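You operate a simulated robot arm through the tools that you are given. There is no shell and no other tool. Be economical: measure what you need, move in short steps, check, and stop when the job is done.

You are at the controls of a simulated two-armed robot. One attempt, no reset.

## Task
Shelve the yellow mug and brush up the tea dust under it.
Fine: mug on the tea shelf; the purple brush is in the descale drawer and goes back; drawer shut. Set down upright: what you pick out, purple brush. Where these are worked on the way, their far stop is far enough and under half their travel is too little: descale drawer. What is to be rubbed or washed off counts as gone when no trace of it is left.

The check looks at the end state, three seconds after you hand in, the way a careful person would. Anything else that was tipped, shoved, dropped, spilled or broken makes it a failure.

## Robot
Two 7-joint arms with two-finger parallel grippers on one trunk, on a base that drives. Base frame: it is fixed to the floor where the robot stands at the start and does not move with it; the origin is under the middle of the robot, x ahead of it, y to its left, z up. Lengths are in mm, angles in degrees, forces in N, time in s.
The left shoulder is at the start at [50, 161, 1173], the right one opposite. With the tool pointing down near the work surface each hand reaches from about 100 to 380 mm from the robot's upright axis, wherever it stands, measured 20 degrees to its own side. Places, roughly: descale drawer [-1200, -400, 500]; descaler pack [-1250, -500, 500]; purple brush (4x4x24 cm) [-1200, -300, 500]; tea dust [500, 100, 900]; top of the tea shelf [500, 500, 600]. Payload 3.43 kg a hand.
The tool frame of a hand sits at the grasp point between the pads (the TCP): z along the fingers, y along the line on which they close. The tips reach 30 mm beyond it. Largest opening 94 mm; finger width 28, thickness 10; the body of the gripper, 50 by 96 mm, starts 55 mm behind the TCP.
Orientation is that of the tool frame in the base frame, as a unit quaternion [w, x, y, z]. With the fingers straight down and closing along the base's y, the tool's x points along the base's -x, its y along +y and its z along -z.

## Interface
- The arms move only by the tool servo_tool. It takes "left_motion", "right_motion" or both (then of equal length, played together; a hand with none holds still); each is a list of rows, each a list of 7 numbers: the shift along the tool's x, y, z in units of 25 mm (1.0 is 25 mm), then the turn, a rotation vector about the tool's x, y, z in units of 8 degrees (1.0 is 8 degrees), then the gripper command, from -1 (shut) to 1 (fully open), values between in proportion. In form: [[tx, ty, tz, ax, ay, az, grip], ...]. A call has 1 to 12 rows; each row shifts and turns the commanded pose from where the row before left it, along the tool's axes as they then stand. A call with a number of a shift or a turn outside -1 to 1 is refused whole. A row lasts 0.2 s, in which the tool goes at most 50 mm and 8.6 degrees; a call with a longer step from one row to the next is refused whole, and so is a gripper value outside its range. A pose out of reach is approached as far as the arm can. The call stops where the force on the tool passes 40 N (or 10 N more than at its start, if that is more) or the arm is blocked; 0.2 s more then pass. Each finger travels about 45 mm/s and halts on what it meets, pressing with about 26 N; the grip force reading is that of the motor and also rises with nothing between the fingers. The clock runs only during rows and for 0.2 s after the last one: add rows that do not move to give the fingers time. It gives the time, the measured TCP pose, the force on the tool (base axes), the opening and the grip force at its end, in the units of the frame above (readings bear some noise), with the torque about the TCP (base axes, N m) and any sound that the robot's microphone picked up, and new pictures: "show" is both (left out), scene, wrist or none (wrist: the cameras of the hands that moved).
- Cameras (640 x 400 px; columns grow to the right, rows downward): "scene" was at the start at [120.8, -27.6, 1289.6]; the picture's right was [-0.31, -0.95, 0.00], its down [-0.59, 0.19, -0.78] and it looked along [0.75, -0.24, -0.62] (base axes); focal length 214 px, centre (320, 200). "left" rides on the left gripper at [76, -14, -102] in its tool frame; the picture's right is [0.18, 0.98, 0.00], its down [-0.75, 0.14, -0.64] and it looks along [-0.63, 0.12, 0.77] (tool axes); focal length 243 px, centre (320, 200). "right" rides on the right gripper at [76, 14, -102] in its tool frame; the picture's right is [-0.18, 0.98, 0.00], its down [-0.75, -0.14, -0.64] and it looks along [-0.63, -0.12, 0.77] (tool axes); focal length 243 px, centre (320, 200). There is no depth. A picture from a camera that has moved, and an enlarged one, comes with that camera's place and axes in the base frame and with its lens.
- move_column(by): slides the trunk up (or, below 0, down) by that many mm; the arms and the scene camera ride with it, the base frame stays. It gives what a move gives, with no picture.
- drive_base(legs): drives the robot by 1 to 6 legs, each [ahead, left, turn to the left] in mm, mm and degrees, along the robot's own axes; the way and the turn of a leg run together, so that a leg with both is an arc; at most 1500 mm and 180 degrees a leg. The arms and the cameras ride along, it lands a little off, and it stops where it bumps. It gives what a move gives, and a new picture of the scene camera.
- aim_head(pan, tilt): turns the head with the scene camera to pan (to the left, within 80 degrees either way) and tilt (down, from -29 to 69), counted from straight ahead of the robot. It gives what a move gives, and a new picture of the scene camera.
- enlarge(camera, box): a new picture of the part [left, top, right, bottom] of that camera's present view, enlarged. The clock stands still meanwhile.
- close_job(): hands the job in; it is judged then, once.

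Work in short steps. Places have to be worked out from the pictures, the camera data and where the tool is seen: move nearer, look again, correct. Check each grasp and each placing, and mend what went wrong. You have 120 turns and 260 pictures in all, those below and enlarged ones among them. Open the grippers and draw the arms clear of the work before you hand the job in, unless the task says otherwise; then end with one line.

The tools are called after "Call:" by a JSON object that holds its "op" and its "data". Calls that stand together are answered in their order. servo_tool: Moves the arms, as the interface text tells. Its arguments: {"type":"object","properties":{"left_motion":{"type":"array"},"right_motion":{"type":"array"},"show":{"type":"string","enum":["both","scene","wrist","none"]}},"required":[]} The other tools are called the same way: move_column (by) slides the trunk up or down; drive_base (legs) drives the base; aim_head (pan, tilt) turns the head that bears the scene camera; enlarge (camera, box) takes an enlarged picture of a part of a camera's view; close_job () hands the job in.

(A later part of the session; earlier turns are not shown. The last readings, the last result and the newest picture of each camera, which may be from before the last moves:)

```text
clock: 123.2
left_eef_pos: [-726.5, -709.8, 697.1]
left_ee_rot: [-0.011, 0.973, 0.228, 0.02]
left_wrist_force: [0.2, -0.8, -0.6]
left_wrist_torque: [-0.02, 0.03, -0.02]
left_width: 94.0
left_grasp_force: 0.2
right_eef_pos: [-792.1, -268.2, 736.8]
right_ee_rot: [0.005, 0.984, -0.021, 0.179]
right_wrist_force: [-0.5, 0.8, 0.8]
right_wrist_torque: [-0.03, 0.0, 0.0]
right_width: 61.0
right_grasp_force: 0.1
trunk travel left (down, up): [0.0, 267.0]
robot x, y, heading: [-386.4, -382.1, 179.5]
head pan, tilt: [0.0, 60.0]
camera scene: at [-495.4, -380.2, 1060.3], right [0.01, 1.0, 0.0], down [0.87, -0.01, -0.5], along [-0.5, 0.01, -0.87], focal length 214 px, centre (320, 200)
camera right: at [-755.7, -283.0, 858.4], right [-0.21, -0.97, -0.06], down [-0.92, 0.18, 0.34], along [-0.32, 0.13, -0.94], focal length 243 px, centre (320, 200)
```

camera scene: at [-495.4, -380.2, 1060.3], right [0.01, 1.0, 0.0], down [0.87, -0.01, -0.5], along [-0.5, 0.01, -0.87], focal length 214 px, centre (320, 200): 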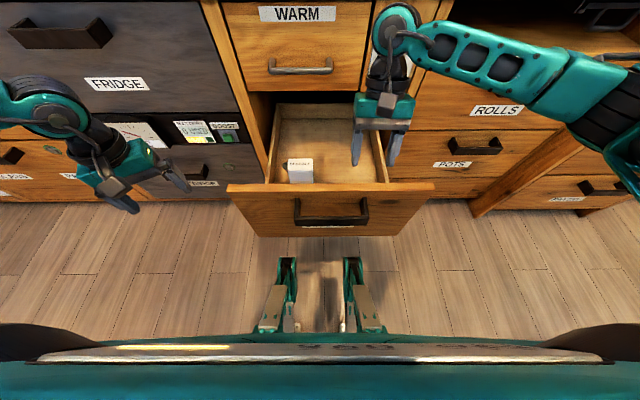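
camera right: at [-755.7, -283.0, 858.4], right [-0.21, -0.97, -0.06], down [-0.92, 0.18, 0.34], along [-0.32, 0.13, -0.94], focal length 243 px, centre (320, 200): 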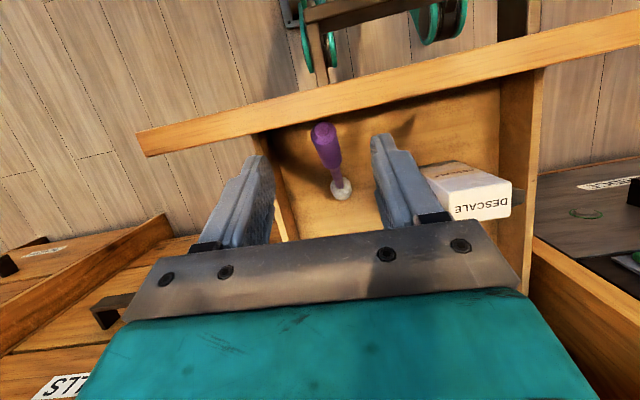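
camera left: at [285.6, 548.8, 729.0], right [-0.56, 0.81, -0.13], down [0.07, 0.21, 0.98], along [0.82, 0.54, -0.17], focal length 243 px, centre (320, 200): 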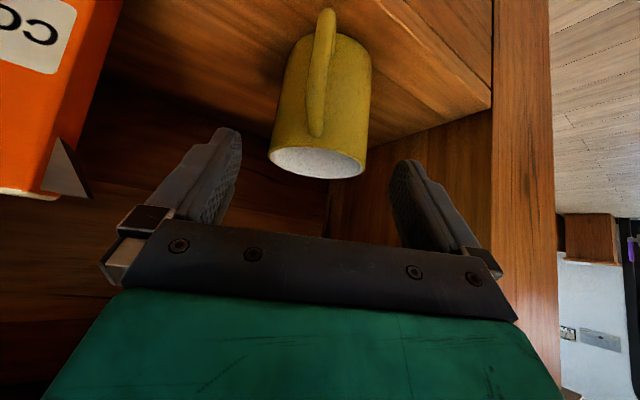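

The brush top and TCP agree in y (−267). I'll descend 75 mm and look again.

Call:
{"op": "servo_tool", "data": {"right_motion": [[-0.3, 0, 0.94, 0, 0, 0, 0.3], [-0.3, 0, 0.94, 0, 0, 0, 0.3], [-0.2, 0, 0.94, 0, 0, 0, 0.3], [0, 0, 0, 0, 0, 0, 0.3]], "show": "wrist"}}

Call:
{"op": "enlarge", "data": {"camera": "right", "box": [220, 80, 420, 240]}}

```text
clock: 124.2
left_eef_pos: [-726.4, -709.1, 696.1]
left_ee_rot: [-0.011, 0.973, 0.228, 0.02]
left_wrist_force: [-0.3, -0.4, -0.9]
left_wrist_torque: [0.03, -0.01, 0.01]
left_width: 93.8
left_grasp_force: 0.1
right_eef_pos: [-784.3, -268.3, 663.7]
right_ee_rot: [0.004, 0.984, -0.021, 0.178]
right_wrist_force: [0.4, -0.4, 0.5]
right_wrist_torque: [-0.04, -0.03, 0.02]
right_width: 61.2
right_grasp_force: 0.0
trunk travel left (down, up): [0.0, 267.0]
robot x, y, heading: [-386.2, -382.5, 179.5]
head pan, tilt: [0.0, 60.0]
camera right: at [-748.7, -283.5, 785.3], right [-0.21, -0.97, -0.06], down [-0.92, 0.18, 0.34], along [-0.32, 0.13, -0.94], focal length 243 px, centre (320, 200)
```

right: 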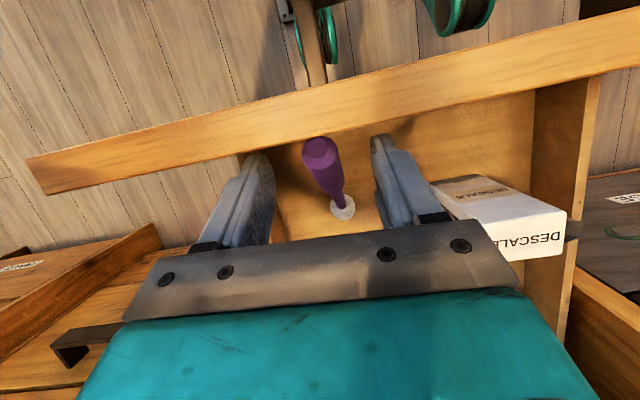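

```text
2.50 times, centred on (320, 160) of right
camera zoom: at [-748.7, -283.5, 785.3], right [-0.21, -0.97, -0.06], down [-0.92, 0.18, 0.34], along [-0.32, 0.13, -0.94], focal length 606 px, centre (320, 300)
```

zoom: 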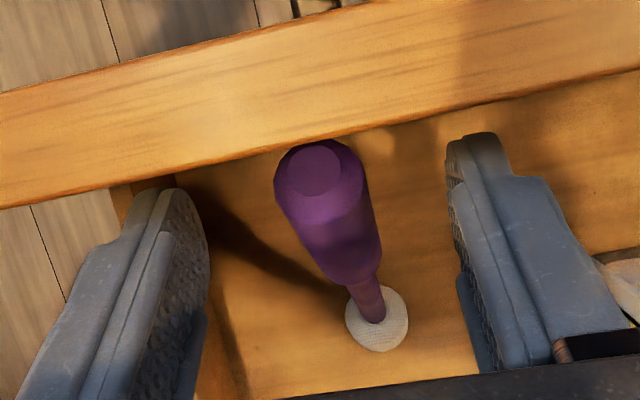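

The brush top is at (−770,−267,612), centred between the fingers. I'll descend 58 mm straight and close.

Call:
{"op": "servo_tool", "data": {"right_motion": [[-0.22, 0, 0.6, 0, 0, 0, 0.3], [-0.22, 0, 0.6, 0, 0, 0, 0.3], [-0.22, 0, 0.6, 0, 0, 0, 0.3], [-0.18, 0, 0.5, 0, 0, 0, 0.3], [0, 0, 0, 0, 0, 0, 0.3]], "show": "wrist"}}

```text
clock: 125.4
left_eef_pos: [-726.2, -708.7, 697.0]
left_ee_rot: [-0.011, 0.973, 0.229, 0.02]
left_wrist_force: [1.2, 0.0, 0.6]
left_wrist_torque: [-0.01, 0.01, 0.0]
left_width: 94.0
left_grasp_force: 0.0
right_eef_pos: [-785.4, -269.6, 602.9]
right_ee_rot: [0.004, 0.984, -0.021, 0.178]
right_wrist_force: [-0.3, 0.0, 0.0]
right_wrist_torque: [0.03, 0.0, 0.01]
right_width: 61.0
right_grasp_force: 0.1
trunk travel left (down, up): [0.0, 267.0]
robot x, y, heading: [-390.1, -380.8, 179.3]
head pan, tilt: [0.0, 60.0]
camera right: at [-749.4, -284.6, 724.5], right [-0.21, -0.97, -0.06], down [-0.92, 0.18, 0.34], along [-0.32, 0.13, -0.94], focal length 243 px, centre (320, 200)
```

right: 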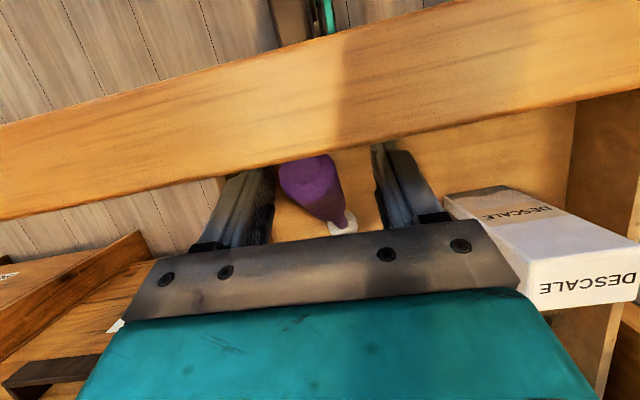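

Call:
{"op": "servo_tool", "data": {"right_motion": [[0, 0, 0, 0, 0, 0, 0], [0, 0, 0, 0, 0, 0, -0.3], [0, 0, 0, 0, 0, 0, -1], [0, 0, 0, 0, 0, 0, -1], [0, 0, 0, 0, 0, 0, -1]], "show": "wrist"}}

```text
clock: 126.6
left_eef_pos: [-726.3, -709.4, 696.7]
left_ee_rot: [-0.011, 0.973, 0.229, 0.02]
left_wrist_force: [0.2, 0.1, 0.0]
left_wrist_torque: [0.03, -0.01, 0.0]
left_width: 93.9
left_grasp_force: 0.0
right_eef_pos: [-785.7, -270.4, 602.5]
right_ee_rot: [0.004, 0.984, -0.02, 0.179]
right_wrist_force: [-0.4, -0.4, 0.4]
right_wrist_torque: [-0.03, 0.01, 0.07]
right_width: 28.2
right_grasp_force: 25.8
trunk travel left (down, up): [0.0, 267.0]
robot x, y, heading: [-389.5, -379.7, 179.5]
head pan, tilt: [0.0, 60.0]
camera right: at [-749.5, -284.6, 724.9], right [-0.21, -0.97, -0.06], down [-0.92, 0.18, 0.34], along [-0.32, 0.13, -0.94], focal length 243 px, centre (320, 200)
```

right: 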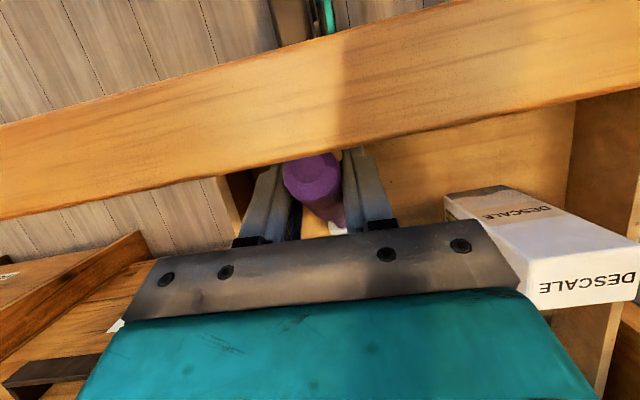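

Gripped (28.2 mm). I'll lift, move ahead and pitch the hand further back to bring the brush upright.

Call:
{"op": "servo_tool", "data": {"right_motion": [[0.3, 0, -0.8, 0, 0, 0, -1], [0.3, 0, -0.8, 0, 0, 0, -1], [-0.5, 0, -0.6, 0, 0, 0, -1], [-0.9, 0, -0.2, 0, 0, 0, -1], [-0.9, 0, -0.2, 0, 0.5, 0, -1], [-0.9, 0, 0, 0, 0.8, 0, -1], [0, 0, 0, 0, 0.8, 0, -1], [0, 0, 0, 0, 0.8, 0, -1], [0, 0, 0, 0, 0.8, 0, -1]], "show": "both"}}

```text
clock: 128.6
left_eef_pos: [-726.7, -708.0, 697.7]
left_ee_rot: [-0.011, 0.973, 0.229, 0.02]
left_wrist_force: [0.0, 1.2, 0.0]
left_wrist_torque: [-0.03, -0.01, 0.0]
left_width: 93.9
left_grasp_force: 0.0
right_eef_pos: [-840.6, -276.3, 651.6]
right_ee_rot: [0.011, 0.911, -0.02, 0.413]
right_wrist_force: [0.4, -0.4, -0.4]
right_wrist_torque: [-0.01, 0.02, 0.0]
right_width: 28.2
right_grasp_force: 26.1
right hand out of reach, approached as far as the arm can: row 8, 9
trunk travel left (down, up): [0.0, 267.0]
robot x, y, heading: [-388.7, -377.2, 179.5]
head pan, tilt: [0.0, 60.0]
camera scene: at [-495.3, -379.6, 1060.3], right [0.01, 1.0, 0.0], down [0.87, -0.01, -0.5], along [-0.5, 0.0, -0.87], focal length 214 px, centre (320, 200)
camera right: at [-866.6, -287.1, 775.9], right [-0.16, -0.98, -0.14], down [-0.97, 0.18, -0.14], along [0.17, 0.11, -0.98], focal length 243 px, centre (320, 200)
```

scene: 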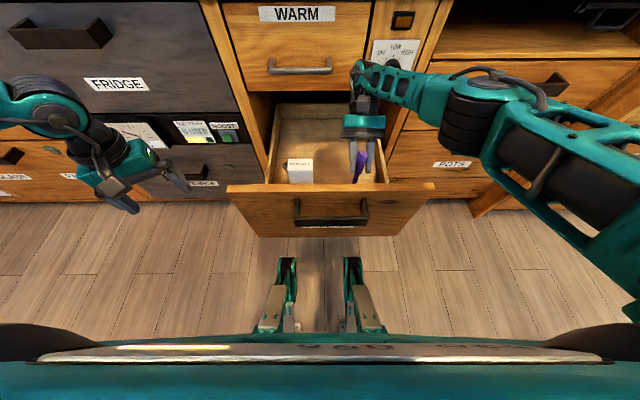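
right: 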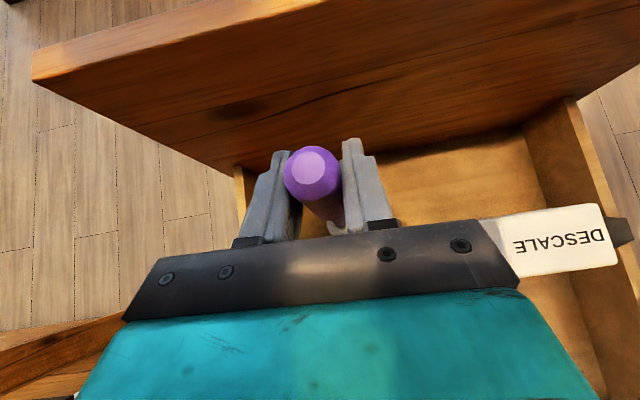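

The brush is now nearly vertical (~3°). I'll lower it slowly until the bristles touch.

Call:
{"op": "servo_tool", "data": {"right_motion": [[-0.3, 0, 0.26, 0, 0, 0, -1], [-0.3, 0, 0.26, 0, 0, 0, -1], [-0.15, 0, 0.13, 0, 0, 0, -1], [0, 0, 0, 0, 0, 0, -1]], "show": "both"}}

Call:
{"op": "enlarge", "data": {"camera": "scene", "box": [260, 90, 440, 250]}}

```text
clock: 129.6
left_eef_pos: [-725.9, -710.2, 697.2]
left_ee_rot: [-0.011, 0.973, 0.229, 0.021]
left_wrist_force: [0.2, 0.8, -0.7]
left_wrist_torque: [0.01, -0.04, 0.01]
left_width: 94.0
left_grasp_force: 0.1
right_eef_pos: [-833.3, -276.7, 632.6]
right_ee_rot: [0.009, 0.905, -0.019, 0.424]
right_wrist_force: [0.8, -0.2, -0.7]
right_wrist_torque: [-0.01, 0.01, 0.0]
right_width: 28.3
right_grasp_force: 26.0
right hand out of reach, approached as far as the arm can: row 1, 2
trunk travel left (down, up): [0.0, 267.0]
robot x, y, heading: [-387.9, -378.4, 179.6]
head pan, tilt: [0.0, 60.0]
camera scene: at [-495.4, -380.3, 1060.3], right [0.01, 1.0, 0.0], down [0.87, -0.01, -0.5], along [-0.5, 0.01, -0.87], focal length 214 px, centre (320, 200)
camera right: at [-861.7, -290.0, 756.1], right [-0.16, -0.98, -0.14], down [-0.97, 0.18, -0.17], along [0.19, 0.11, -0.98], focal length 243 px, centre (320, 200)
```

scene: 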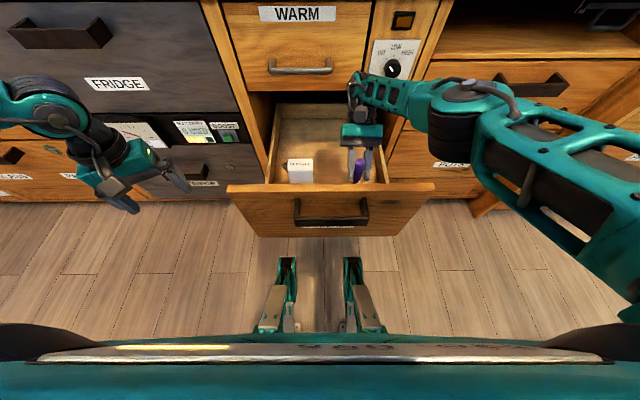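
right: 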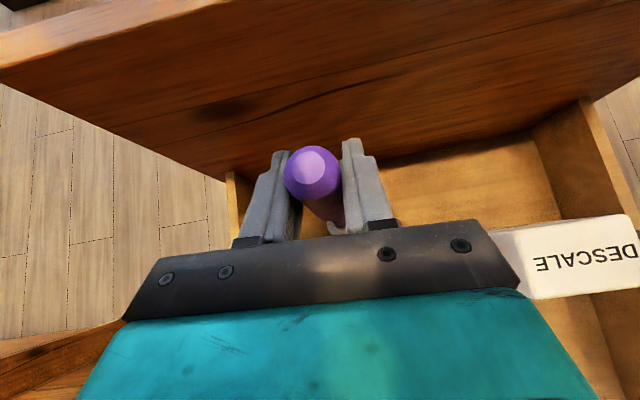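

```text
2.50 times, centred on (350, 170) of scene
camera zoom: at [-495.4, -380.3, 1060.3], right [0.01, 1.0, 0.0], down [0.87, -0.01, -0.5], along [-0.5, 0.01, -0.87], focal length 536 px, centre (245, 275)
```

zoom: 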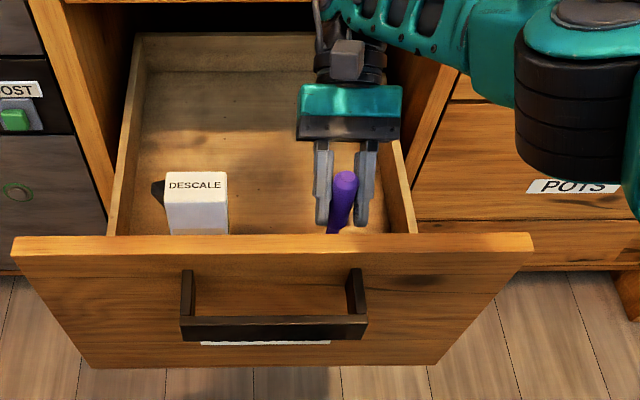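

No contact yet; I'll lower further in small steps.

Call:
{"op": "servo_tool", "data": {"right_motion": [[-0.25, 0, 0.2, 0, 0, 0, -1], [-0.25, 0, 0.2, 0, 0, 0, -1], [-0.2, 0, 0.16, 0, 0, 0, -1], [0, 0, 0, 0, 0, 0, -1]], "show": "none"}}

```text
clock: 130.6
left_eef_pos: [-725.4, -708.9, 697.9]
left_ee_rot: [-0.012, 0.973, 0.228, 0.019]
left_wrist_force: [0.7, 0.3, 0.2]
left_wrist_torque: [-0.04, -0.02, 0.01]
left_width: 93.8
left_grasp_force: 0.0
right_eef_pos: [-827.0, -278.3, 617.4]
right_ee_rot: [0.009, 0.906, -0.019, 0.423]
right_wrist_force: [-1.1, -0.3, 25.0]
right_wrist_torque: [-0.02, 0.04, -0.05]
right_width: 28.0
right_grasp_force: 25.7
right hand out of reach, approached as far as the arm can: row 2
trunk travel left (down, up): [0.0, 267.0]
robot x, y, heading: [-386.4, -380.7, 179.4]
head pan, tilt: [0.0, 60.0]
```

Touching (25 N). I'll ease up a touch and open gently.

Call:
{"op": "servo_tool", "data": {"right_motion": [[0.05, 0, -0.045, 0, 0, 0, -1], [0, 0, 0, 0, 0, 0, -0.35], [0, 0, 0, 0, 0, 0, -0.2], [0, 0, 0, 0, 0, 0, 0], [0, 0, 0, 0, 0, 0, 0.2], [0, 0, 0, 0, 0, 0, 0.2]], "show": "wrist"}}

```text
clock: 132.0
left_eef_pos: [-726.6, -708.4, 696.9]
left_ee_rot: [-0.012, 0.973, 0.228, 0.02]
left_wrist_force: [-0.3, -0.3, -0.6]
left_wrist_torque: [-0.02, -0.03, -0.03]
left_width: 94.2
left_grasp_force: 0.1
right_eef_pos: [-827.8, -278.8, 616.3]
right_ee_rot: [0.009, 0.905, -0.019, 0.424]
right_wrist_force: [0.2, 0.5, -0.3]
right_wrist_torque: [-0.01, 0.04, -0.01]
right_width: 56.4
right_grasp_force: 0.1
trunk travel left (down, up): [0.0, 267.0]
robot x, y, heading: [-388.9, -380.6, 179.5]
head pan, tilt: [0.0, 60.0]
camera right: at [-857.2, -290.4, 738.9], right [-0.16, -0.98, -0.14], down [-0.97, 0.18, -0.17], along [0.19, 0.11, -0.98], focal length 243 px, centre (320, 200)
```

right: 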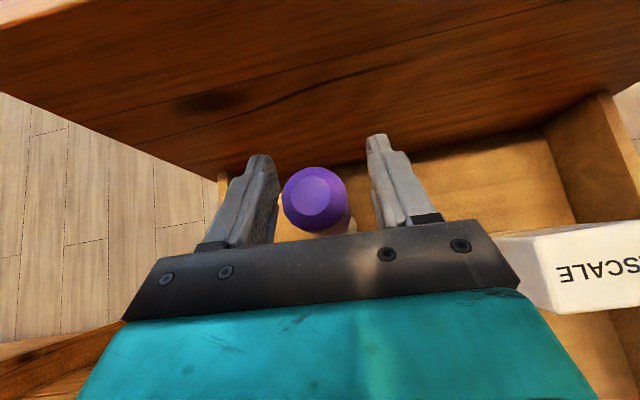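

The brush stands upright at about (−837,−279). I'll rise straight up, then turn the hand vertical.

Call:
{"op": "servo_tool", "data": {"right_motion": [[0.4, 0, -0.35, 0, 0, 0, 0.2], [0.6, 0, -0.53, 0, 0, 0, 0.2], [0.75, 0, -0.65, 0, 0, 0, 0.2], [0.75, 0, -0.65, 0, 0, 0, 0.2], [0.75, 0, -0.65, 0, 0, 0, 0.2], [0.75, 0, -0.65, 0, 0, 0, 0.2]], "show": "wrist"}}

Call:
{"op": "servo_tool", "data": {"right_motion": [[0, 0, 0, 0, -0.9, 0, 0.3], [0, 0, 0, 0, -0.9, 0, 0.3], [0, 0, 0, 0, -0.9, 0, 0.3], [0, 0, 0, 0, -0.9, 0, 0.3], [0, 0, 0, 0, -0.9, 0, 0.3], [0, 0, 0, 0, -0.9, 0, 0.3], [0, 0, 0, 0, -0.9, 0, 0.3], [0, 0, 0, 0, 0, 0, 0.3]], "show": "both"}}

```text
clock: 133.4
left_eef_pos: [-726.4, -709.5, 697.1]
left_ee_rot: [-0.011, 0.973, 0.229, 0.019]
left_wrist_force: [-0.5, 0.0, 0.1]
left_wrist_torque: [0.01, 0.0, 0.04]
left_width: 93.9
left_grasp_force: 0.0
right_eef_pos: [-831.5, -278.4, 747.3]
right_ee_rot: [0.009, 0.905, -0.019, 0.425]
right_wrist_force: [-0.3, -0.9, -0.4]
right_wrist_torque: [-0.02, 0.0, 0.02]
right_width: 56.3
right_grasp_force: 0.0
trunk travel left (down, up): [0.0, 267.0]
robot x, y, heading: [-384.9, -378.6, 179.3]
head pan, tilt: [0.0, 60.0]
camera right: at [-861.8, -290.8, 870.0], right [-0.16, -0.98, -0.14], down [-0.97, 0.18, -0.17], along [0.19, 0.11, -0.98], focal length 243 px, centre (320, 200)
```

right: 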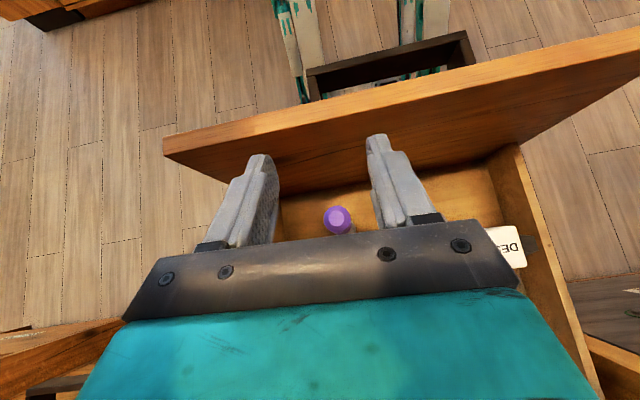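

```text
clock: 135.2
left_eef_pos: [-726.4, -709.1, 697.3]
left_ee_rot: [-0.011, 0.973, 0.229, 0.02]
left_wrist_force: [0.2, 0.4, 0.2]
left_wrist_torque: [0.0, -0.02, 0.01]
left_width: 94.1
left_grasp_force: 0.1
right_eef_pos: [-833.4, -279.3, 747.7]
right_ee_rot: [0.001, 1.0, -0.021, -0.003]
right_wrist_force: [0.0, 0.3, -0.9]
right_wrist_torque: [0.01, -0.01, 0.02]
right_width: 61.1
right_grasp_force: 0.1
trunk travel left (down, up): [0.0, 267.0]
robot x, y, heading: [-386.6, -380.3, 179.2]
head pan, tilt: [0.0, 60.0]
camera scene: at [-495.3, -380.2, 1060.3], right [0.01, 1.0, 0.0], down [0.87, -0.01, -0.5], along [-0.5, 0.01, -0.87], focal length 214 px, centre (320, 200)
camera right: at [-755.9, -295.0, 848.5], right [-0.23, -0.97, 0.0], down [-0.74, 0.17, 0.65], along [-0.63, 0.14, -0.76], focal length 243 px, centre (320, 200)
```

scene: 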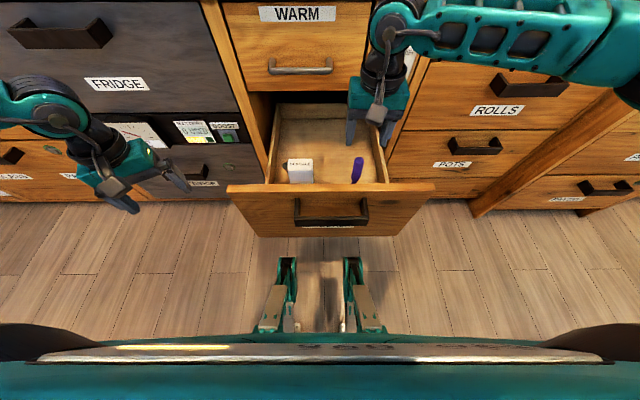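
right: 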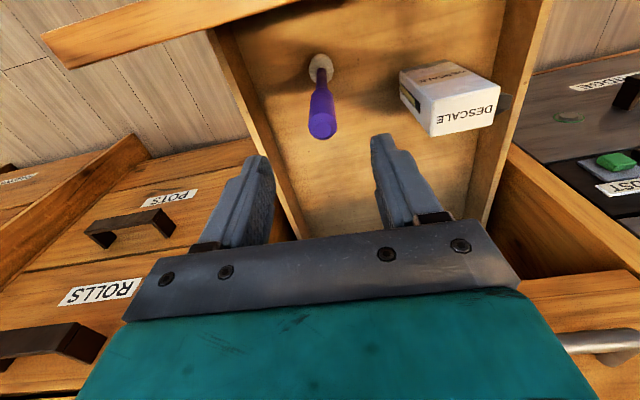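

The brush stands at (−840,−278) and the hand is right above it. I'll descend 80 mm and check.

Call:
{"op": "servo_tool", "data": {"right_motion": [[-0.14, 0, 0.8, 0, 0, 0, 0.3], [-0.14, 0, 0.8, 0, 0, 0, 0.3], [0, 0, 0.8, 0, 0, 0, 0.3], [0, 0, 0.8, 0, 0, 0, 0.3], [0, 0, 0, 0, 0, 0, 0.3]], "show": "wrist"}}

```text
clock: 136.4
left_eef_pos: [-725.8, -708.9, 697.5]
left_ee_rot: [-0.011, 0.973, 0.228, 0.019]
left_wrist_force: [-0.6, -0.3, 0.4]
left_wrist_torque: [-0.02, -0.02, 0.01]
left_width: 94.3
left_grasp_force: 0.1
right_eef_pos: [-838.8, -276.6, 667.5]
right_ee_rot: [0.0, 1.0, -0.022, -0.002]
right_wrist_force: [-0.5, 0.0, -0.6]
right_wrist_torque: [-0.01, 0.01, -0.02]
right_width: 61.0
right_grasp_force: 0.0
trunk travel left (down, up): [0.0, 267.0]
robot x, y, heading: [-389.4, -379.7, 179.5]
head pan, tilt: [0.0, 60.0]
camera right: at [-762.3, -293.8, 768.0], right [-0.23, -0.97, 0.0], down [-0.74, 0.17, 0.64], along [-0.63, 0.14, -0.76], focal length 243 px, centre (320, 200)
```

right: 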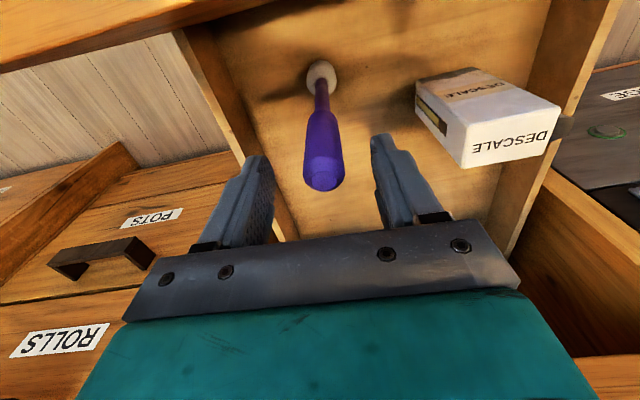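

Call:
{"op": "servo_tool", "data": {"right_motion": [[-0.2, 0, 0.6, 0, 0, 0, 0.3], [-0.05, 0, 0.8, 0, 0, 0, 0.3], [0, 0, 0.7, 0, 0, 0, 0.3], [0, 0, 0, 0, 0, 0, 0], [0, 0, 0, 0, 0, 0, -0.3], [0, 0, 0, 0, 0, 0, -1], [0, 0, 0, 0, 0, 0, -1], [0, 0, 0, 0, 0, 0, -1]], "show": "wrist"}}

```text
clock: 138.2
left_eef_pos: [-726.8, -709.0, 697.8]
left_ee_rot: [-0.011, 0.974, 0.228, 0.02]
left_wrist_force: [1.0, 0.1, 0.3]
left_wrist_torque: [0.01, -0.02, 0.04]
left_width: 94.1
left_grasp_force: 0.1
right_eef_pos: [-845.9, -277.2, 614.8]
right_ee_rot: [0.0, 1.0, -0.021, -0.001]
right_wrist_force: [-0.9, 0.3, 0.0]
right_wrist_torque: [-0.01, 0.02, -0.04]
right_width: 25.2
right_grasp_force: 26.6
trunk travel left (down, up): [0.0, 267.0]
robot x, y, heading: [-385.9, -380.7, 179.4]
head pan, tilt: [0.0, 60.0]
camera right: at [-769.4, -294.7, 716.1], right [-0.23, -0.97, 0.0], down [-0.74, 0.17, 0.64], along [-0.63, 0.14, -0.76], focal length 243 px, centre (320, 200)
```

right: 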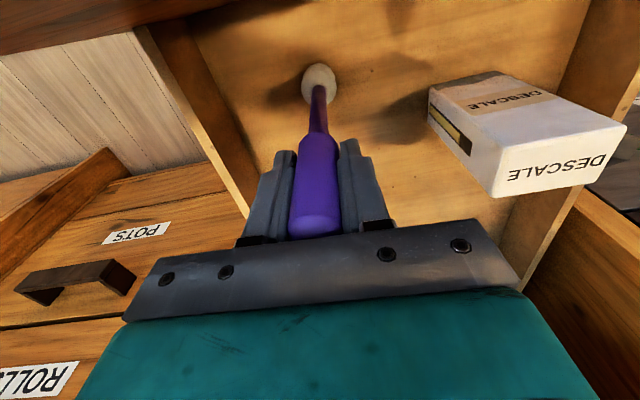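

Gripped vertically. I'll raise it out with the arm and the trunk.

Call:
{"op": "servo_tool", "data": {"right_motion": [[0, 0, -0.6, 0, 0, 0, -1], [0, 0, -1, 0, 0, 0, -1], [0, 0, -1, 0, 0, 0, -1], [0, 0, -1, 0, 0, 0, -1], [0, 0, -1, 0, 0, 0, -1], [0, 0, -1, 0, 0, 0, -1]], "show": "none"}}

Call:
{"op": "move_column", "data": {"by": 230}}

Call:
{"op": "aim_head", "data": {"pan": 0, "tilt": 50}}

```text
clock: 139.6
left_eef_pos: [-725.9, -709.8, 697.0]
left_ee_rot: [-0.01, 0.973, 0.229, 0.02]
left_wrist_force: [1.7, -0.6, 0.2]
left_wrist_torque: [0.0, -0.02, 0.02]
left_width: 93.7
left_grasp_force: 0.1
right_eef_pos: [-845.4, -276.3, 755.2]
right_ee_rot: [0.001, 1.0, -0.02, -0.002]
right_wrist_force: [0.3, 0.4, -0.2]
right_wrist_torque: [-0.01, 0.0, 0.01]
right_width: 25.2
right_grasp_force: 26.2
trunk travel left (down, up): [0.0, 267.0]
robot x, y, heading: [-386.0, -378.4, 179.8]
head pan, tilt: [0.0, 60.0]
```

```text
clock: 142.0
left_eef_pos: [-726.8, -710.1, 926.2]
left_ee_rot: [-0.011, 0.973, 0.228, 0.019]
left_wrist_force: [-0.1, 0.8, 0.0]
left_wrist_torque: [-0.03, -0.01, -0.03]
left_width: 93.9
left_grasp_force: 0.0
right_eef_pos: [-845.5, -277.7, 984.8]
right_ee_rot: [0.0, 1.0, -0.021, -0.002]
right_wrist_force: [-0.1, -0.7, -0.4]
right_wrist_torque: [0.03, 0.03, 0.0]
right_width: 25.0
right_grasp_force: 26.1
trunk travel left (down, up): [-230.0, 37.0]
robot x, y, heading: [-388.0, -383.1, 179.4]
head pan, tilt: [0.0, 60.0]
```

```text
clock: 142.7
left_eef_pos: [-726.9, -708.2, 926.9]
left_ee_rot: [-0.011, 0.973, 0.228, 0.02]
left_wrist_force: [0.5, -1.0, 0.1]
left_wrist_torque: [-0.04, 0.01, 0.01]
left_width: 94.3
left_grasp_force: 0.1
right_eef_pos: [-845.6, -277.2, 985.0]
right_ee_rot: [0.0, 1.0, -0.021, -0.003]
right_wrist_force: [0.8, -1.0, 0.3]
right_wrist_torque: [-0.01, 0.03, 0.02]
right_width: 24.9
right_grasp_force: 26.1
trunk travel left (down, up): [-230.0, 37.0]
robot x, y, heading: [-388.2, -379.3, 179.4]
head pan, tilt: [0.0, 50.0]
camera scene: at [-505.7, -380.1, 1302.8], right [0.01, 1.0, 0.0], down [0.77, -0.01, -0.64], along [-0.64, 0.01, -0.77], focal length 214 px, centre (320, 200)
```

scene: 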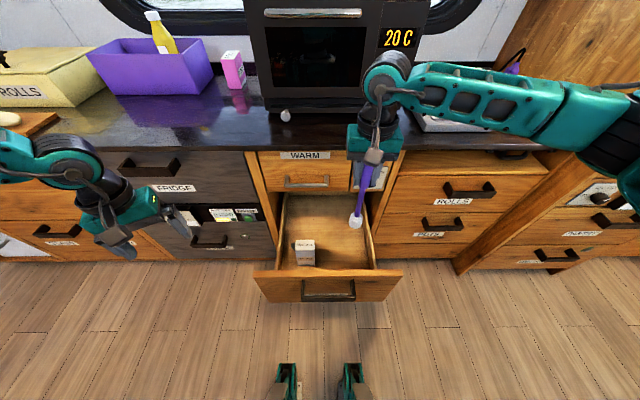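

The brush is out. I'll back off, turn around and strafe towards the dust.

Call:
{"op": "drive_base", "data": {"legs": [[-100, 0, 0], [0, 0, -180], [0, 590, 0]]}}

Call:
{"op": "move_column", "data": {"by": 37}}

Call:
{"op": "servo_tool", "data": {"right_motion": [[0, 0, -1, 0, 0, 0, -1], [0, 0, -1, 0, 0, 0, -1], [0, 0, -1, 0, 0, 0, -1], [0, 0, -1, 0, 0, 0, -1], [0, 0, -1, 0, 0, 0, -1], [0, 0, -1, 0, 0, 0, -1]], "show": "scene"}}

```text
clock: 154.2
left_eef_pos: [92.3, 521.7, 925.4]
left_ee_rot: [-0.021, -0.208, 0.978, -0.01]
left_wrist_force: [-0.2, 0.5, 1.1]
left_wrist_torque: [-0.03, -0.01, 0.0]
left_width: 94.1
left_grasp_force: 0.0
right_eef_pos: [193.5, 87.1, 985.5]
right_ee_rot: [0.001, 0.041, 0.999, 0.0]
right_wrist_force: [0.2, 0.8, -0.5]
right_wrist_torque: [0.05, -0.01, -0.04]
right_width: 23.7
right_grasp_force: 26.0
trunk travel left (down, up): [-230.0, 37.0]
robot x, y, heading: [-258.1, 207.2, -3.1]
head pan, tilt: [0.0, 50.0]
camera scene: at [-143.7, 201.1, 1302.8], right [-0.05, -1.0, 0.0], down [-0.77, 0.04, -0.64], along [0.64, -0.03, -0.77], focal length 214 px, centre (320, 200)
```

scene: 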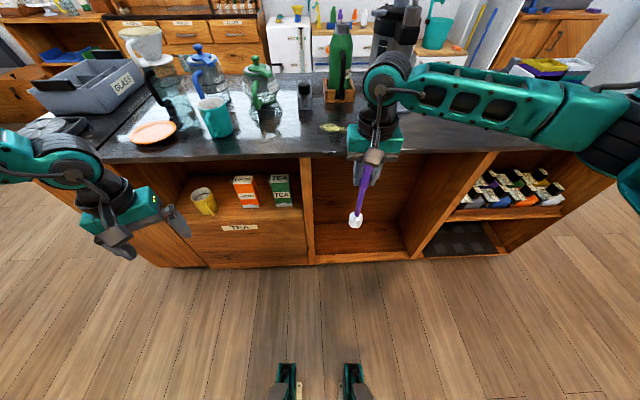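

```text
clock: 155.0
left_eef_pos: [92.3, 522.4, 962.7]
left_ee_rot: [-0.02, -0.209, 0.978, -0.011]
left_wrist_force: [0.4, 0.0, -1.3]
left_wrist_torque: [-0.03, -0.02, -0.02]
left_width: 94.0
left_grasp_force: 0.1
right_eef_pos: [193.0, 84.7, 1021.7]
right_ee_rot: [0.002, 0.041, 0.999, -0.001]
right_wrist_force: [-0.5, 0.2, -0.4]
right_wrist_torque: [0.07, 0.02, 0.04]
right_width: 23.5
right_grasp_force: 26.2
trunk travel left (down, up): [-267.0, 0.0]
robot x, y, heading: [-261.8, 212.4, -3.0]
head pan, tilt: [0.0, 50.0]
```

```text
clock: 156.4
left_eef_pos: [92.6, 522.2, 963.5]
left_ee_rot: [-0.02, -0.208, 0.978, -0.01]
left_wrist_force: [-0.1, 0.2, -0.2]
left_wrist_torque: [0.01, 0.0, -0.01]
left_width: 94.0
left_grasp_force: 0.0
right_eef_pos: [192.5, 85.8, 1172.9]
right_ee_rot: [0.001, 0.043, 0.999, 0.0]
right_wrist_force: [0.4, -0.8, 0.9]
right_wrist_torque: [-0.05, -0.02, -0.02]
right_width: 23.7
right_grasp_force: 25.8
trunk travel left (down, up): [-267.0, 0.0]
robot x, y, heading: [-259.8, 208.4, -2.9]
head pan, tilt: [0.0, 50.0]
camera scene: at [-143.9, 200.9, 1339.5], right [-0.05, -1.0, 0.0], down [-0.77, 0.04, -0.64], along [0.64, -0.03, -0.77], focal length 214 px, centre (320, 200)
```

scene: 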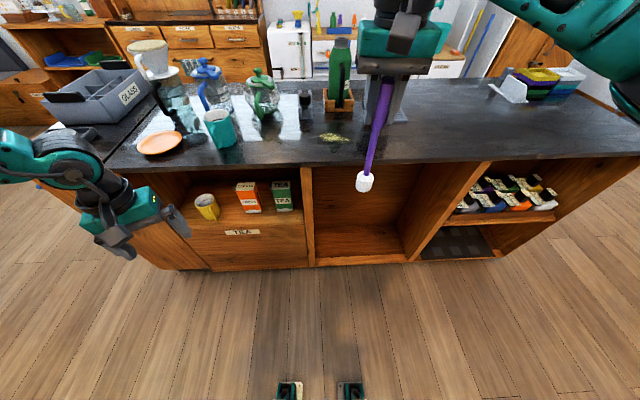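

I'll raise the left hand for clearance, straighten the heading and drive ahead.

Call:
{"op": "servo_tool", "data": {"left_motion": [[0, 0, -1, 0, 0, 0, 1], [0, 0, -1, 0, 0, 0, 1], [0, 0, -1, 0, 0, 0, 1], [0, 0, -1, 0, 0, 0, 1], [0, 0, -1, 0, 0, 0, 1]], "show": "none"}}

Call:
{"op": "drive_base", "data": {"legs": [[0, 0, 3], [215, 0, 0]]}}

Call:
{"op": "enlarge", "data": {"camera": "scene", "box": [240, 100, 440, 240]}}

Call:
{"op": "enlarge", "data": {"camera": "right", "box": [0, 0, 640, 400]}}

```text
clock: 157.6
left_eef_pos: [95.7, 524.9, 1089.5]
left_ee_rot: [-0.02, -0.209, 0.978, -0.01]
left_wrist_force: [-0.7, -0.5, 0.3]
left_wrist_torque: [0.01, -0.01, -0.02]
left_width: 94.2
left_grasp_force: 0.1
right_eef_pos: [192.5, 86.0, 1171.5]
right_ee_rot: [0.002, 0.042, 0.999, 0.001]
right_wrist_force: [0.1, -0.9, -0.6]
right_wrist_torque: [-0.03, -0.01, -0.03]
right_width: 23.7
right_grasp_force: 26.5
trunk travel left (down, up): [-267.0, 0.0]
robot x, y, heading: [-259.3, 205.8, -2.8]
head pan, tilt: [0.0, 50.0]
```

```text
clock: 159.7
left_eef_pos: [294.5, 544.2, 1088.0]
left_ee_rot: [-0.02, -0.234, 0.972, -0.011]
left_wrist_force: [0.0, 0.7, -0.2]
left_wrist_torque: [-0.05, 0.01, 0.0]
left_width: 94.1
left_grasp_force: 0.1
right_eef_pos: [413.0, 110.9, 1171.5]
right_ee_rot: [0.001, 0.015, 1.0, 0.0]
right_wrist_force: [-0.3, -1.3, -0.1]
right_wrist_torque: [0.0, 0.04, 0.01]
right_width: 23.6
right_grasp_force: 26.1
trunk travel left (down, up): [-267.0, 0.0]
robot x, y, heading: [-43.6, 209.4, 0.3]
head pan, tilt: [0.0, 50.0]
camera scene: at [72.2, 207.3, 1339.4], right [0.0, -1.0, 0.0], down [-0.77, 0.0, -0.64], along [0.64, 0.0, -0.77], focal length 214 px, centre (320, 200)
```

scene: 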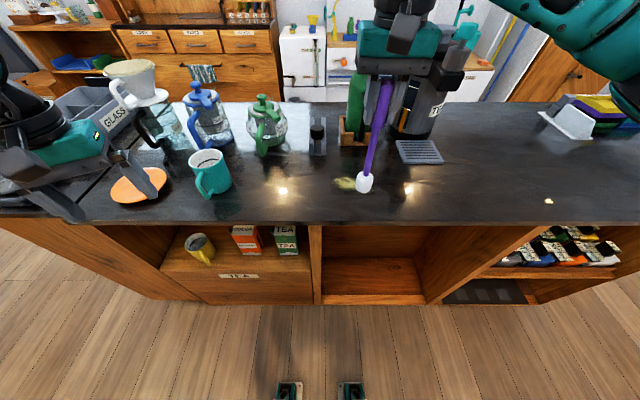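

```text
2.86 times, centred on (340, 170) of scene
camera zoom: at [72.2, 207.3, 1339.4], right [0.0, -1.0, 0.0], down [-0.77, 0.0, -0.64], along [0.64, 0.0, -0.77], focal length 613 px, centre (263, 286)
```

zoom: 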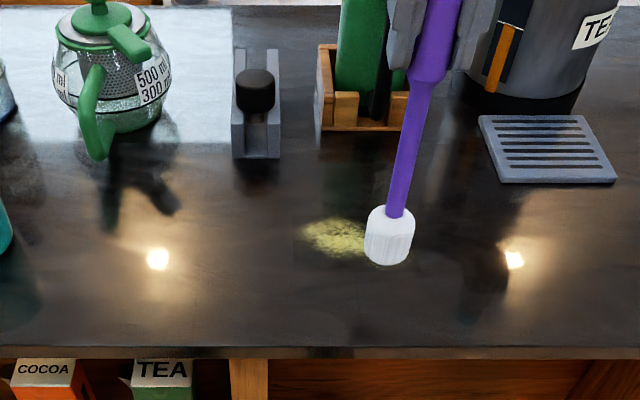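

```text
1.00 times, centred on (320, 200) of right
camera zoom: at [338.5, 127.6, 1273.3], right [0.21, 0.98, 0.0], down [0.75, -0.16, 0.64], along [0.63, -0.14, -0.77], focal length 243 px, centre (320, 200)
```

zoom: 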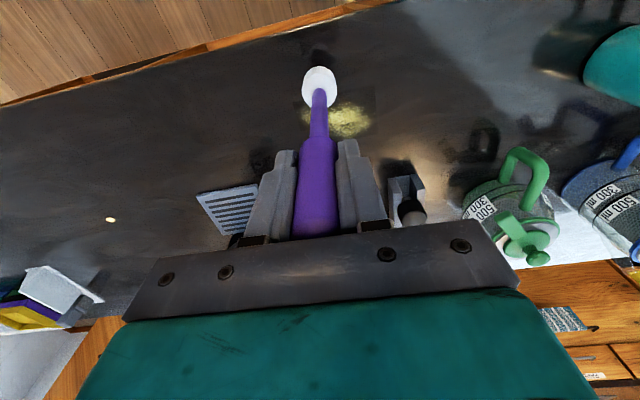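

The brush is right beside the dust. The patch spans about x 465–525, y 65–172. I'll drive 40 closer and lower until the bristles touch.

Call:
{"op": "drive_base", "data": {"legs": [[38, 0, 0]]}}

Call:
{"op": "servo_tool", "data": {"right_motion": [[0, -0.5, 0.4, 0, 0, 0, -1], [0, -0.5, 0.4, 0, 0, 0, -1], [0, 0, 0.4, 0, 0, 0, -1], [0, 0, 0.4, 0, 0, 0, -1], [0, 0, 0, 0, 0, 0, -1]], "show": "wrist"}}

```text
clock: 160.6
left_eef_pos: [333.6, 544.6, 1088.1]
left_ee_rot: [-0.021, -0.234, 0.972, -0.011]
left_wrist_force: [0.5, 0.3, -0.1]
left_wrist_torque: [0.02, 0.06, -0.02]
left_width: 93.9
left_grasp_force: 0.1
right_eef_pos: [451.5, 110.2, 1171.7]
right_ee_rot: [0.001, 0.015, 1.0, 0.0]
right_wrist_force: [0.0, 0.5, -1.5]
right_wrist_torque: [0.0, 0.03, 0.0]
right_width: 23.4
right_grasp_force: 26.0
trunk travel left (down, up): [-267.0, 0.0]
robot x, y, heading: [-8.9, 208.7, -0.1]
head pan, tilt: [0.0, 50.0]
camera scene: at [110.7, 207.5, 1339.4], right [0.0, -1.0, 0.0], down [-0.77, 0.0, -0.64], along [0.64, 0.0, -0.77], focal length 214 px, centre (320, 200)
```

scene: 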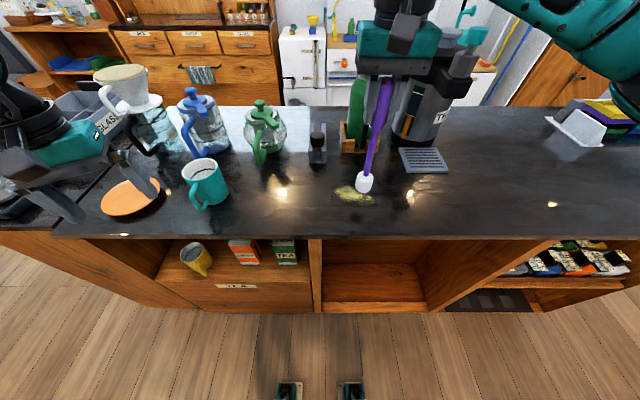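

```text
clock: 161.8
left_eef_pos: [332.3, 544.7, 1088.2]
left_ee_rot: [-0.02, -0.234, 0.972, -0.011]
left_wrist_force: [0.1, 0.7, 0.3]
left_wrist_torque: [0.04, -0.03, -0.02]
left_width: 94.0
left_grasp_force: 0.0
right_eef_pos: [448.9, 84.4, 1132.3]
right_ee_rot: [0.002, 0.015, 1.0, 0.001]
right_wrist_force: [-0.4, 0.4, -0.7]
right_wrist_torque: [0.03, 0.03, 0.0]
right_width: 23.4
right_grasp_force: 25.7
trunk travel left (down, up): [-267.0, 0.0]
robot x, y, heading: [-6.3, 204.5, 0.1]
head pan, tilt: [0.0, 50.0]
camera right: at [374.5, 102.6, 1233.2], right [0.21, 0.98, 0.0], down [0.75, -0.16, 0.64], along [0.63, -0.14, -0.76], focal length 243 px, centre (320, 200)
```

right: 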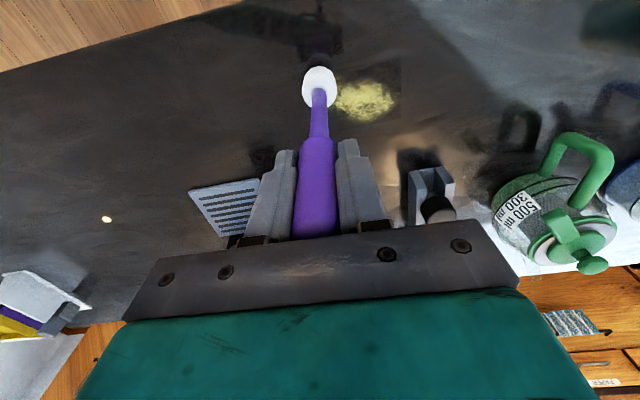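

Now lowering slowly to contact.

Call:
{"op": "servo_tool", "data": {"right_motion": [[0, 0, 0.24, 0, 0, 0, -1], [0, 0, 0.24, 0, 0, 0, -1], [0, 0, 0.2, 0, 0, 0, -1], [0, 0, 0, 0, 0, 0, -1]], "show": "none"}}

Call:
{"op": "enlarge", "data": {"camera": "scene", "box": [300, 130, 460, 230]}}

```text
clock: 162.8
left_eef_pos: [331.3, 544.4, 1089.5]
left_ee_rot: [-0.02, -0.234, 0.972, -0.011]
left_wrist_force: [0.1, -0.4, -0.3]
left_wrist_torque: [-0.03, 0.0, 0.02]
left_width: 93.9
left_grasp_force: 0.1
right_eef_pos: [449.7, 87.2, 1113.6]
right_ee_rot: [0.002, 0.015, 1.0, 0.0]
right_wrist_force: [-0.7, 0.0, -0.1]
right_wrist_torque: [0.01, 0.0, 0.01]
right_width: 23.4
right_grasp_force: 26.1
trunk travel left (down, up): [-267.0, 0.0]
robot x, y, heading: [-2.4, 206.4, 0.3]
head pan, tilt: [0.0, 50.0]
```

```text
4.00 times, centred on (380, 180) of scene
camera zoom: at [109.3, 207.5, 1339.5], right [0.0, -1.0, 0.0], down [-0.77, 0.0, -0.64], along [0.64, 0.0, -0.77], focal length 858 px, centre (80, 280)
```

zoom: 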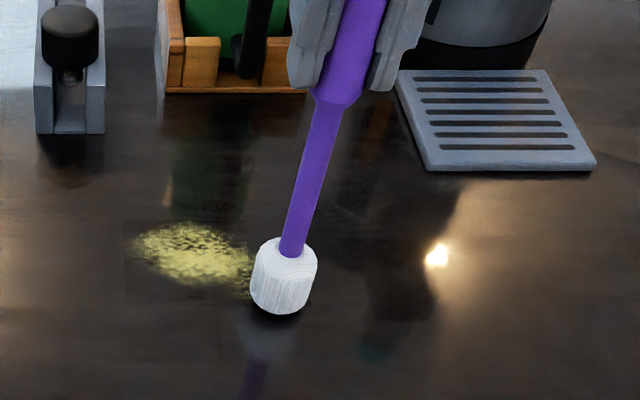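

A gap of ~10 mm remains. Lowering more.

Call:
{"op": "servo_tool", "data": {"right_motion": [[0, 0, 0.2, 0, 0, 0, -1], [0, 0, 0.2, 0, 0, 0, -1], [0, 0, 0.16, 0, 0, 0, -1], [0, 0, 0, 0, 0, 0, -1]], "show": "none"}}

```text
clock: 163.8
left_eef_pos: [330.3, 543.7, 1089.8]
left_ee_rot: [-0.02, -0.235, 0.972, -0.011]
left_wrist_force: [-0.3, -0.3, 0.5]
left_wrist_torque: [-0.01, -0.01, 0.0]
left_width: 93.9
left_grasp_force: 0.0
right_eef_pos: [448.7, 85.2, 1103.2]
right_ee_rot: [0.004, 0.015, 1.0, 0.002]
right_wrist_force: [1.0, 0.1, 24.1]
right_wrist_torque: [-0.02, -0.12, 0.01]
right_width: 23.5
right_grasp_force: 25.9
trunk travel left (down, up): [-267.0, 0.0]
robot x, y, heading: [-7.9, 204.5, 0.2]
head pan, tilt: [0.0, 50.0]
```

Contact at z≈1104. I'll ease off slightly and sweep the first line.

Call:
{"op": "servo_tool", "data": {"right_motion": [[0, -0.3, -0.08, 0, 0, 0, -1], [0, -0.4, 0, 0, 0, 0, -1], [0, 0.7, 0, 0, 0, 0, -1], [0, 0.7, 0, 0, 0, 0, -1], [0, 0.7, 0, 0, 0, 0, -1], [0, 0.7, 0, 0, 0, 0, -1], [0, 0.7, 0, 0, 0, 0, -1], [0, 0.7, 0, 0, 0, 0, -1], [0, 0.7, 0, 0, 0, 0, -1]], "show": "none"}}

Call:
{"op": "enlarge", "data": {"camera": "scene", "box": [300, 130, 460, 230]}}

```text
clock: 165.8
left_eef_pos: [331.2, 543.9, 1089.0]
left_ee_rot: [-0.018, -0.234, 0.972, -0.012]
left_wrist_force: [0.0, 0.1, 0.4]
left_wrist_torque: [-0.02, 0.03, -0.01]
left_width: 93.7
left_grasp_force: 0.0
right_eef_pos: [452.2, 190.5, 1102.9]
right_ee_rot: [0.002, 0.016, 1.0, 0.0]
right_wrist_force: [0.7, -2.4, 9.9]
right_wrist_torque: [-0.61, 0.06, 0.05]
right_width: 23.5
right_grasp_force: 26.1
trunk travel left (down, up): [-267.0, 0.0]
robot x, y, heading: [-8.5, 210.6, 0.1]
head pan, tilt: [0.0, 50.0]
```

```text
4.00 times, centred on (380, 180) of scene
camera zoom: at [108.4, 207.4, 1339.7], right [0.0, -1.0, 0.0], down [-0.77, 0.0, -0.64], along [0.64, 0.0, -0.77], focal length 858 px, centre (80, 280)
```

zoom: 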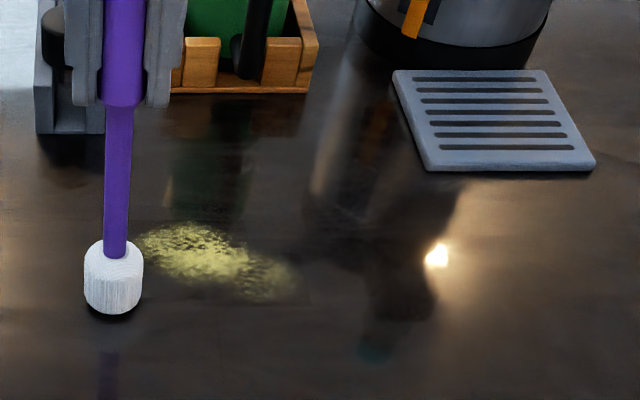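

Partly trimmed. I'll step 18 mm forward and sweep back.

Call:
{"op": "servo_tool", "data": {"right_motion": [[-0.36, 0, 0, 0, 0, 0, -1], [-0.36, -0.2, 0, 0, 0, 0, -1], [0, -0.7, 0, 0, 0, 0, -1], [0, -0.7, 0, 0, 0, 0, -1], [0, -0.7, 0, 0, 0, 0, -1], [0, -0.7, 0, 0, 0, 0, -1], [0, -0.7, 0, 0, 0, 0, -1], [0, -0.7, 0, 0, 0, 0, -1], [0, -0.7, 0, 0, 0, 0, -1], [0, 0, 0, 0, 0, 0, -1]], "show": "none"}}

Call:
{"op": "enlarge", "data": {"camera": "scene", "box": [300, 130, 460, 230]}}

```text
clock: 168.0
left_eef_pos: [331.8, 543.5, 1089.9]
left_ee_rot: [-0.02, -0.234, 0.972, -0.011]
left_wrist_force: [0.8, -0.5, 0.2]
left_wrist_torque: [-0.01, 0.0, -0.04]
left_width: 94.2
left_grasp_force: 0.0
right_eef_pos: [467.8, 63.0, 1103.9]
right_ee_rot: [0.002, 0.014, 1.0, 0.0]
right_wrist_force: [-0.5, -0.5, -0.8]
right_wrist_torque: [0.03, 0.02, -0.01]
right_width: 23.6
right_grasp_force: 26.1
trunk travel left (down, up): [-267.0, 0.0]
robot x, y, heading: [-7.0, 206.4, 0.0]
head pan, tilt: [0.0, 50.0]
```

```text
4.00 times, centred on (380, 180) of scene
camera zoom: at [109.4, 207.7, 1339.5], right [0.0, -1.0, 0.0], down [-0.77, 0.0, -0.64], along [0.64, 0.0, -0.77], focal length 858 px, centre (80, 280)
```

zoom: 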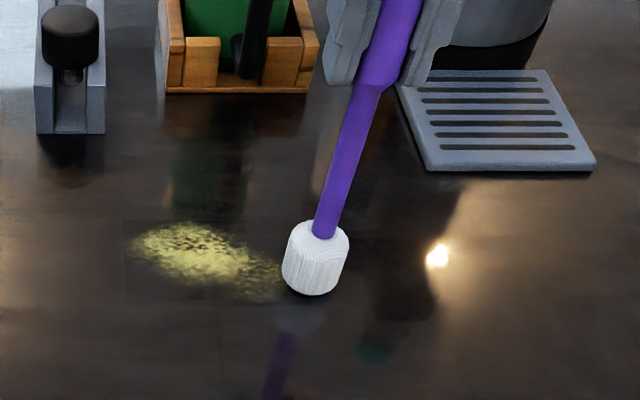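

Contact was lost on that stroke. I'll press down again and sweep left.

Call:
{"op": "servo_tool", "data": {"right_motion": [[0, 0, 0.12, 0, 0, 0, -1], [0, 0, 0.12, 0, 0, 0, -1], [0, 0, 0, 0, 0, 0, -1]], "show": "none"}}

Call:
{"op": "servo_tool", "data": {"right_motion": [[0, 0.6, 0, 0, 0, 0, -1], [0, 0.6, 0, 0, 0, 0, -1], [0, 0.6, 0, 0, 0, 0, -1], [0, 0.6, 0, 0, 0, 0, -1], [0, 0.6, 0, 0, 0, 0, -1], [0, 0.6, 0, 0, 0, 0, -1], [0, 0.6, 0, 0, 0, 0, -1], [0, 0.6, 0, 0, 0, 0, -1]], "show": "none"}}

Call:
{"op": "enlarge", "data": {"camera": "scene", "box": [300, 130, 460, 230]}}

```text
clock: 168.8
left_eef_pos: [330.2, 544.7, 1090.0]
left_ee_rot: [-0.019, -0.235, 0.972, -0.012]
left_wrist_force: [-0.8, -0.1, -0.3]
left_wrist_torque: [-0.04, 0.04, -0.03]
left_width: 93.9
left_grasp_force: 0.0
right_eef_pos: [466.8, 63.1, 1101.1]
right_ee_rot: [0.005, 0.015, 1.0, 0.001]
right_wrist_force: [1.4, -2.5, 24.7]
right_wrist_torque: [-0.59, 0.01, 0.05]
right_width: 24.0
right_grasp_force: 26.3
trunk travel left (down, up): [-267.0, 0.0]
robot x, y, heading: [-6.9, 210.3, 0.1]
head pan, tilt: [0.0, 50.0]
```

```text
clock: 170.6
left_eef_pos: [328.4, 543.6, 1089.5]
left_ee_rot: [-0.017, -0.234, 0.972, -0.012]
left_wrist_force: [-0.3, -0.3, -0.9]
left_wrist_torque: [0.03, 0.01, 0.0]
left_width: 94.0
left_grasp_force: 0.1
right_eef_pos: [469.0, 181.5, 1100.6]
right_ee_rot: [0.003, 0.015, 1.0, 0.0]
right_wrist_force: [-0.8, -9.4, 28.7]
right_wrist_torque: [-1.55, 0.21, 0.04]
right_width: 24.0
right_grasp_force: 26.3
trunk travel left (down, up): [-267.0, 0.0]
robot x, y, heading: [-8.7, 207.5, -0.0]
head pan, tilt: [0.0, 50.0]
```

```text
4.00 times, centred on (380, 180) of scene
camera zoom: at [106.9, 206.8, 1339.9], right [0.0, -1.0, 0.0], down [-0.76, 0.0, -0.64], along [0.64, 0.0, -0.76], focal length 858 px, centre (80, 280)
```

zoom: 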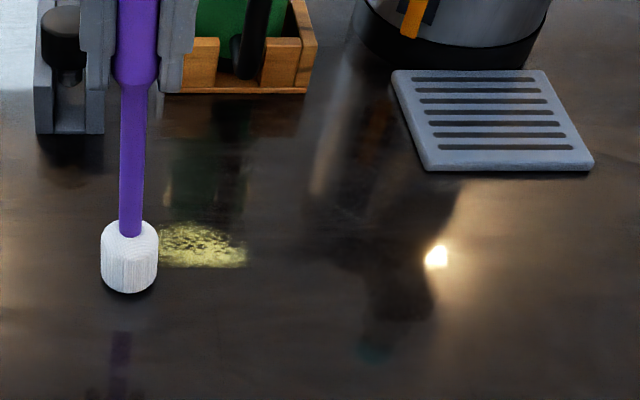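

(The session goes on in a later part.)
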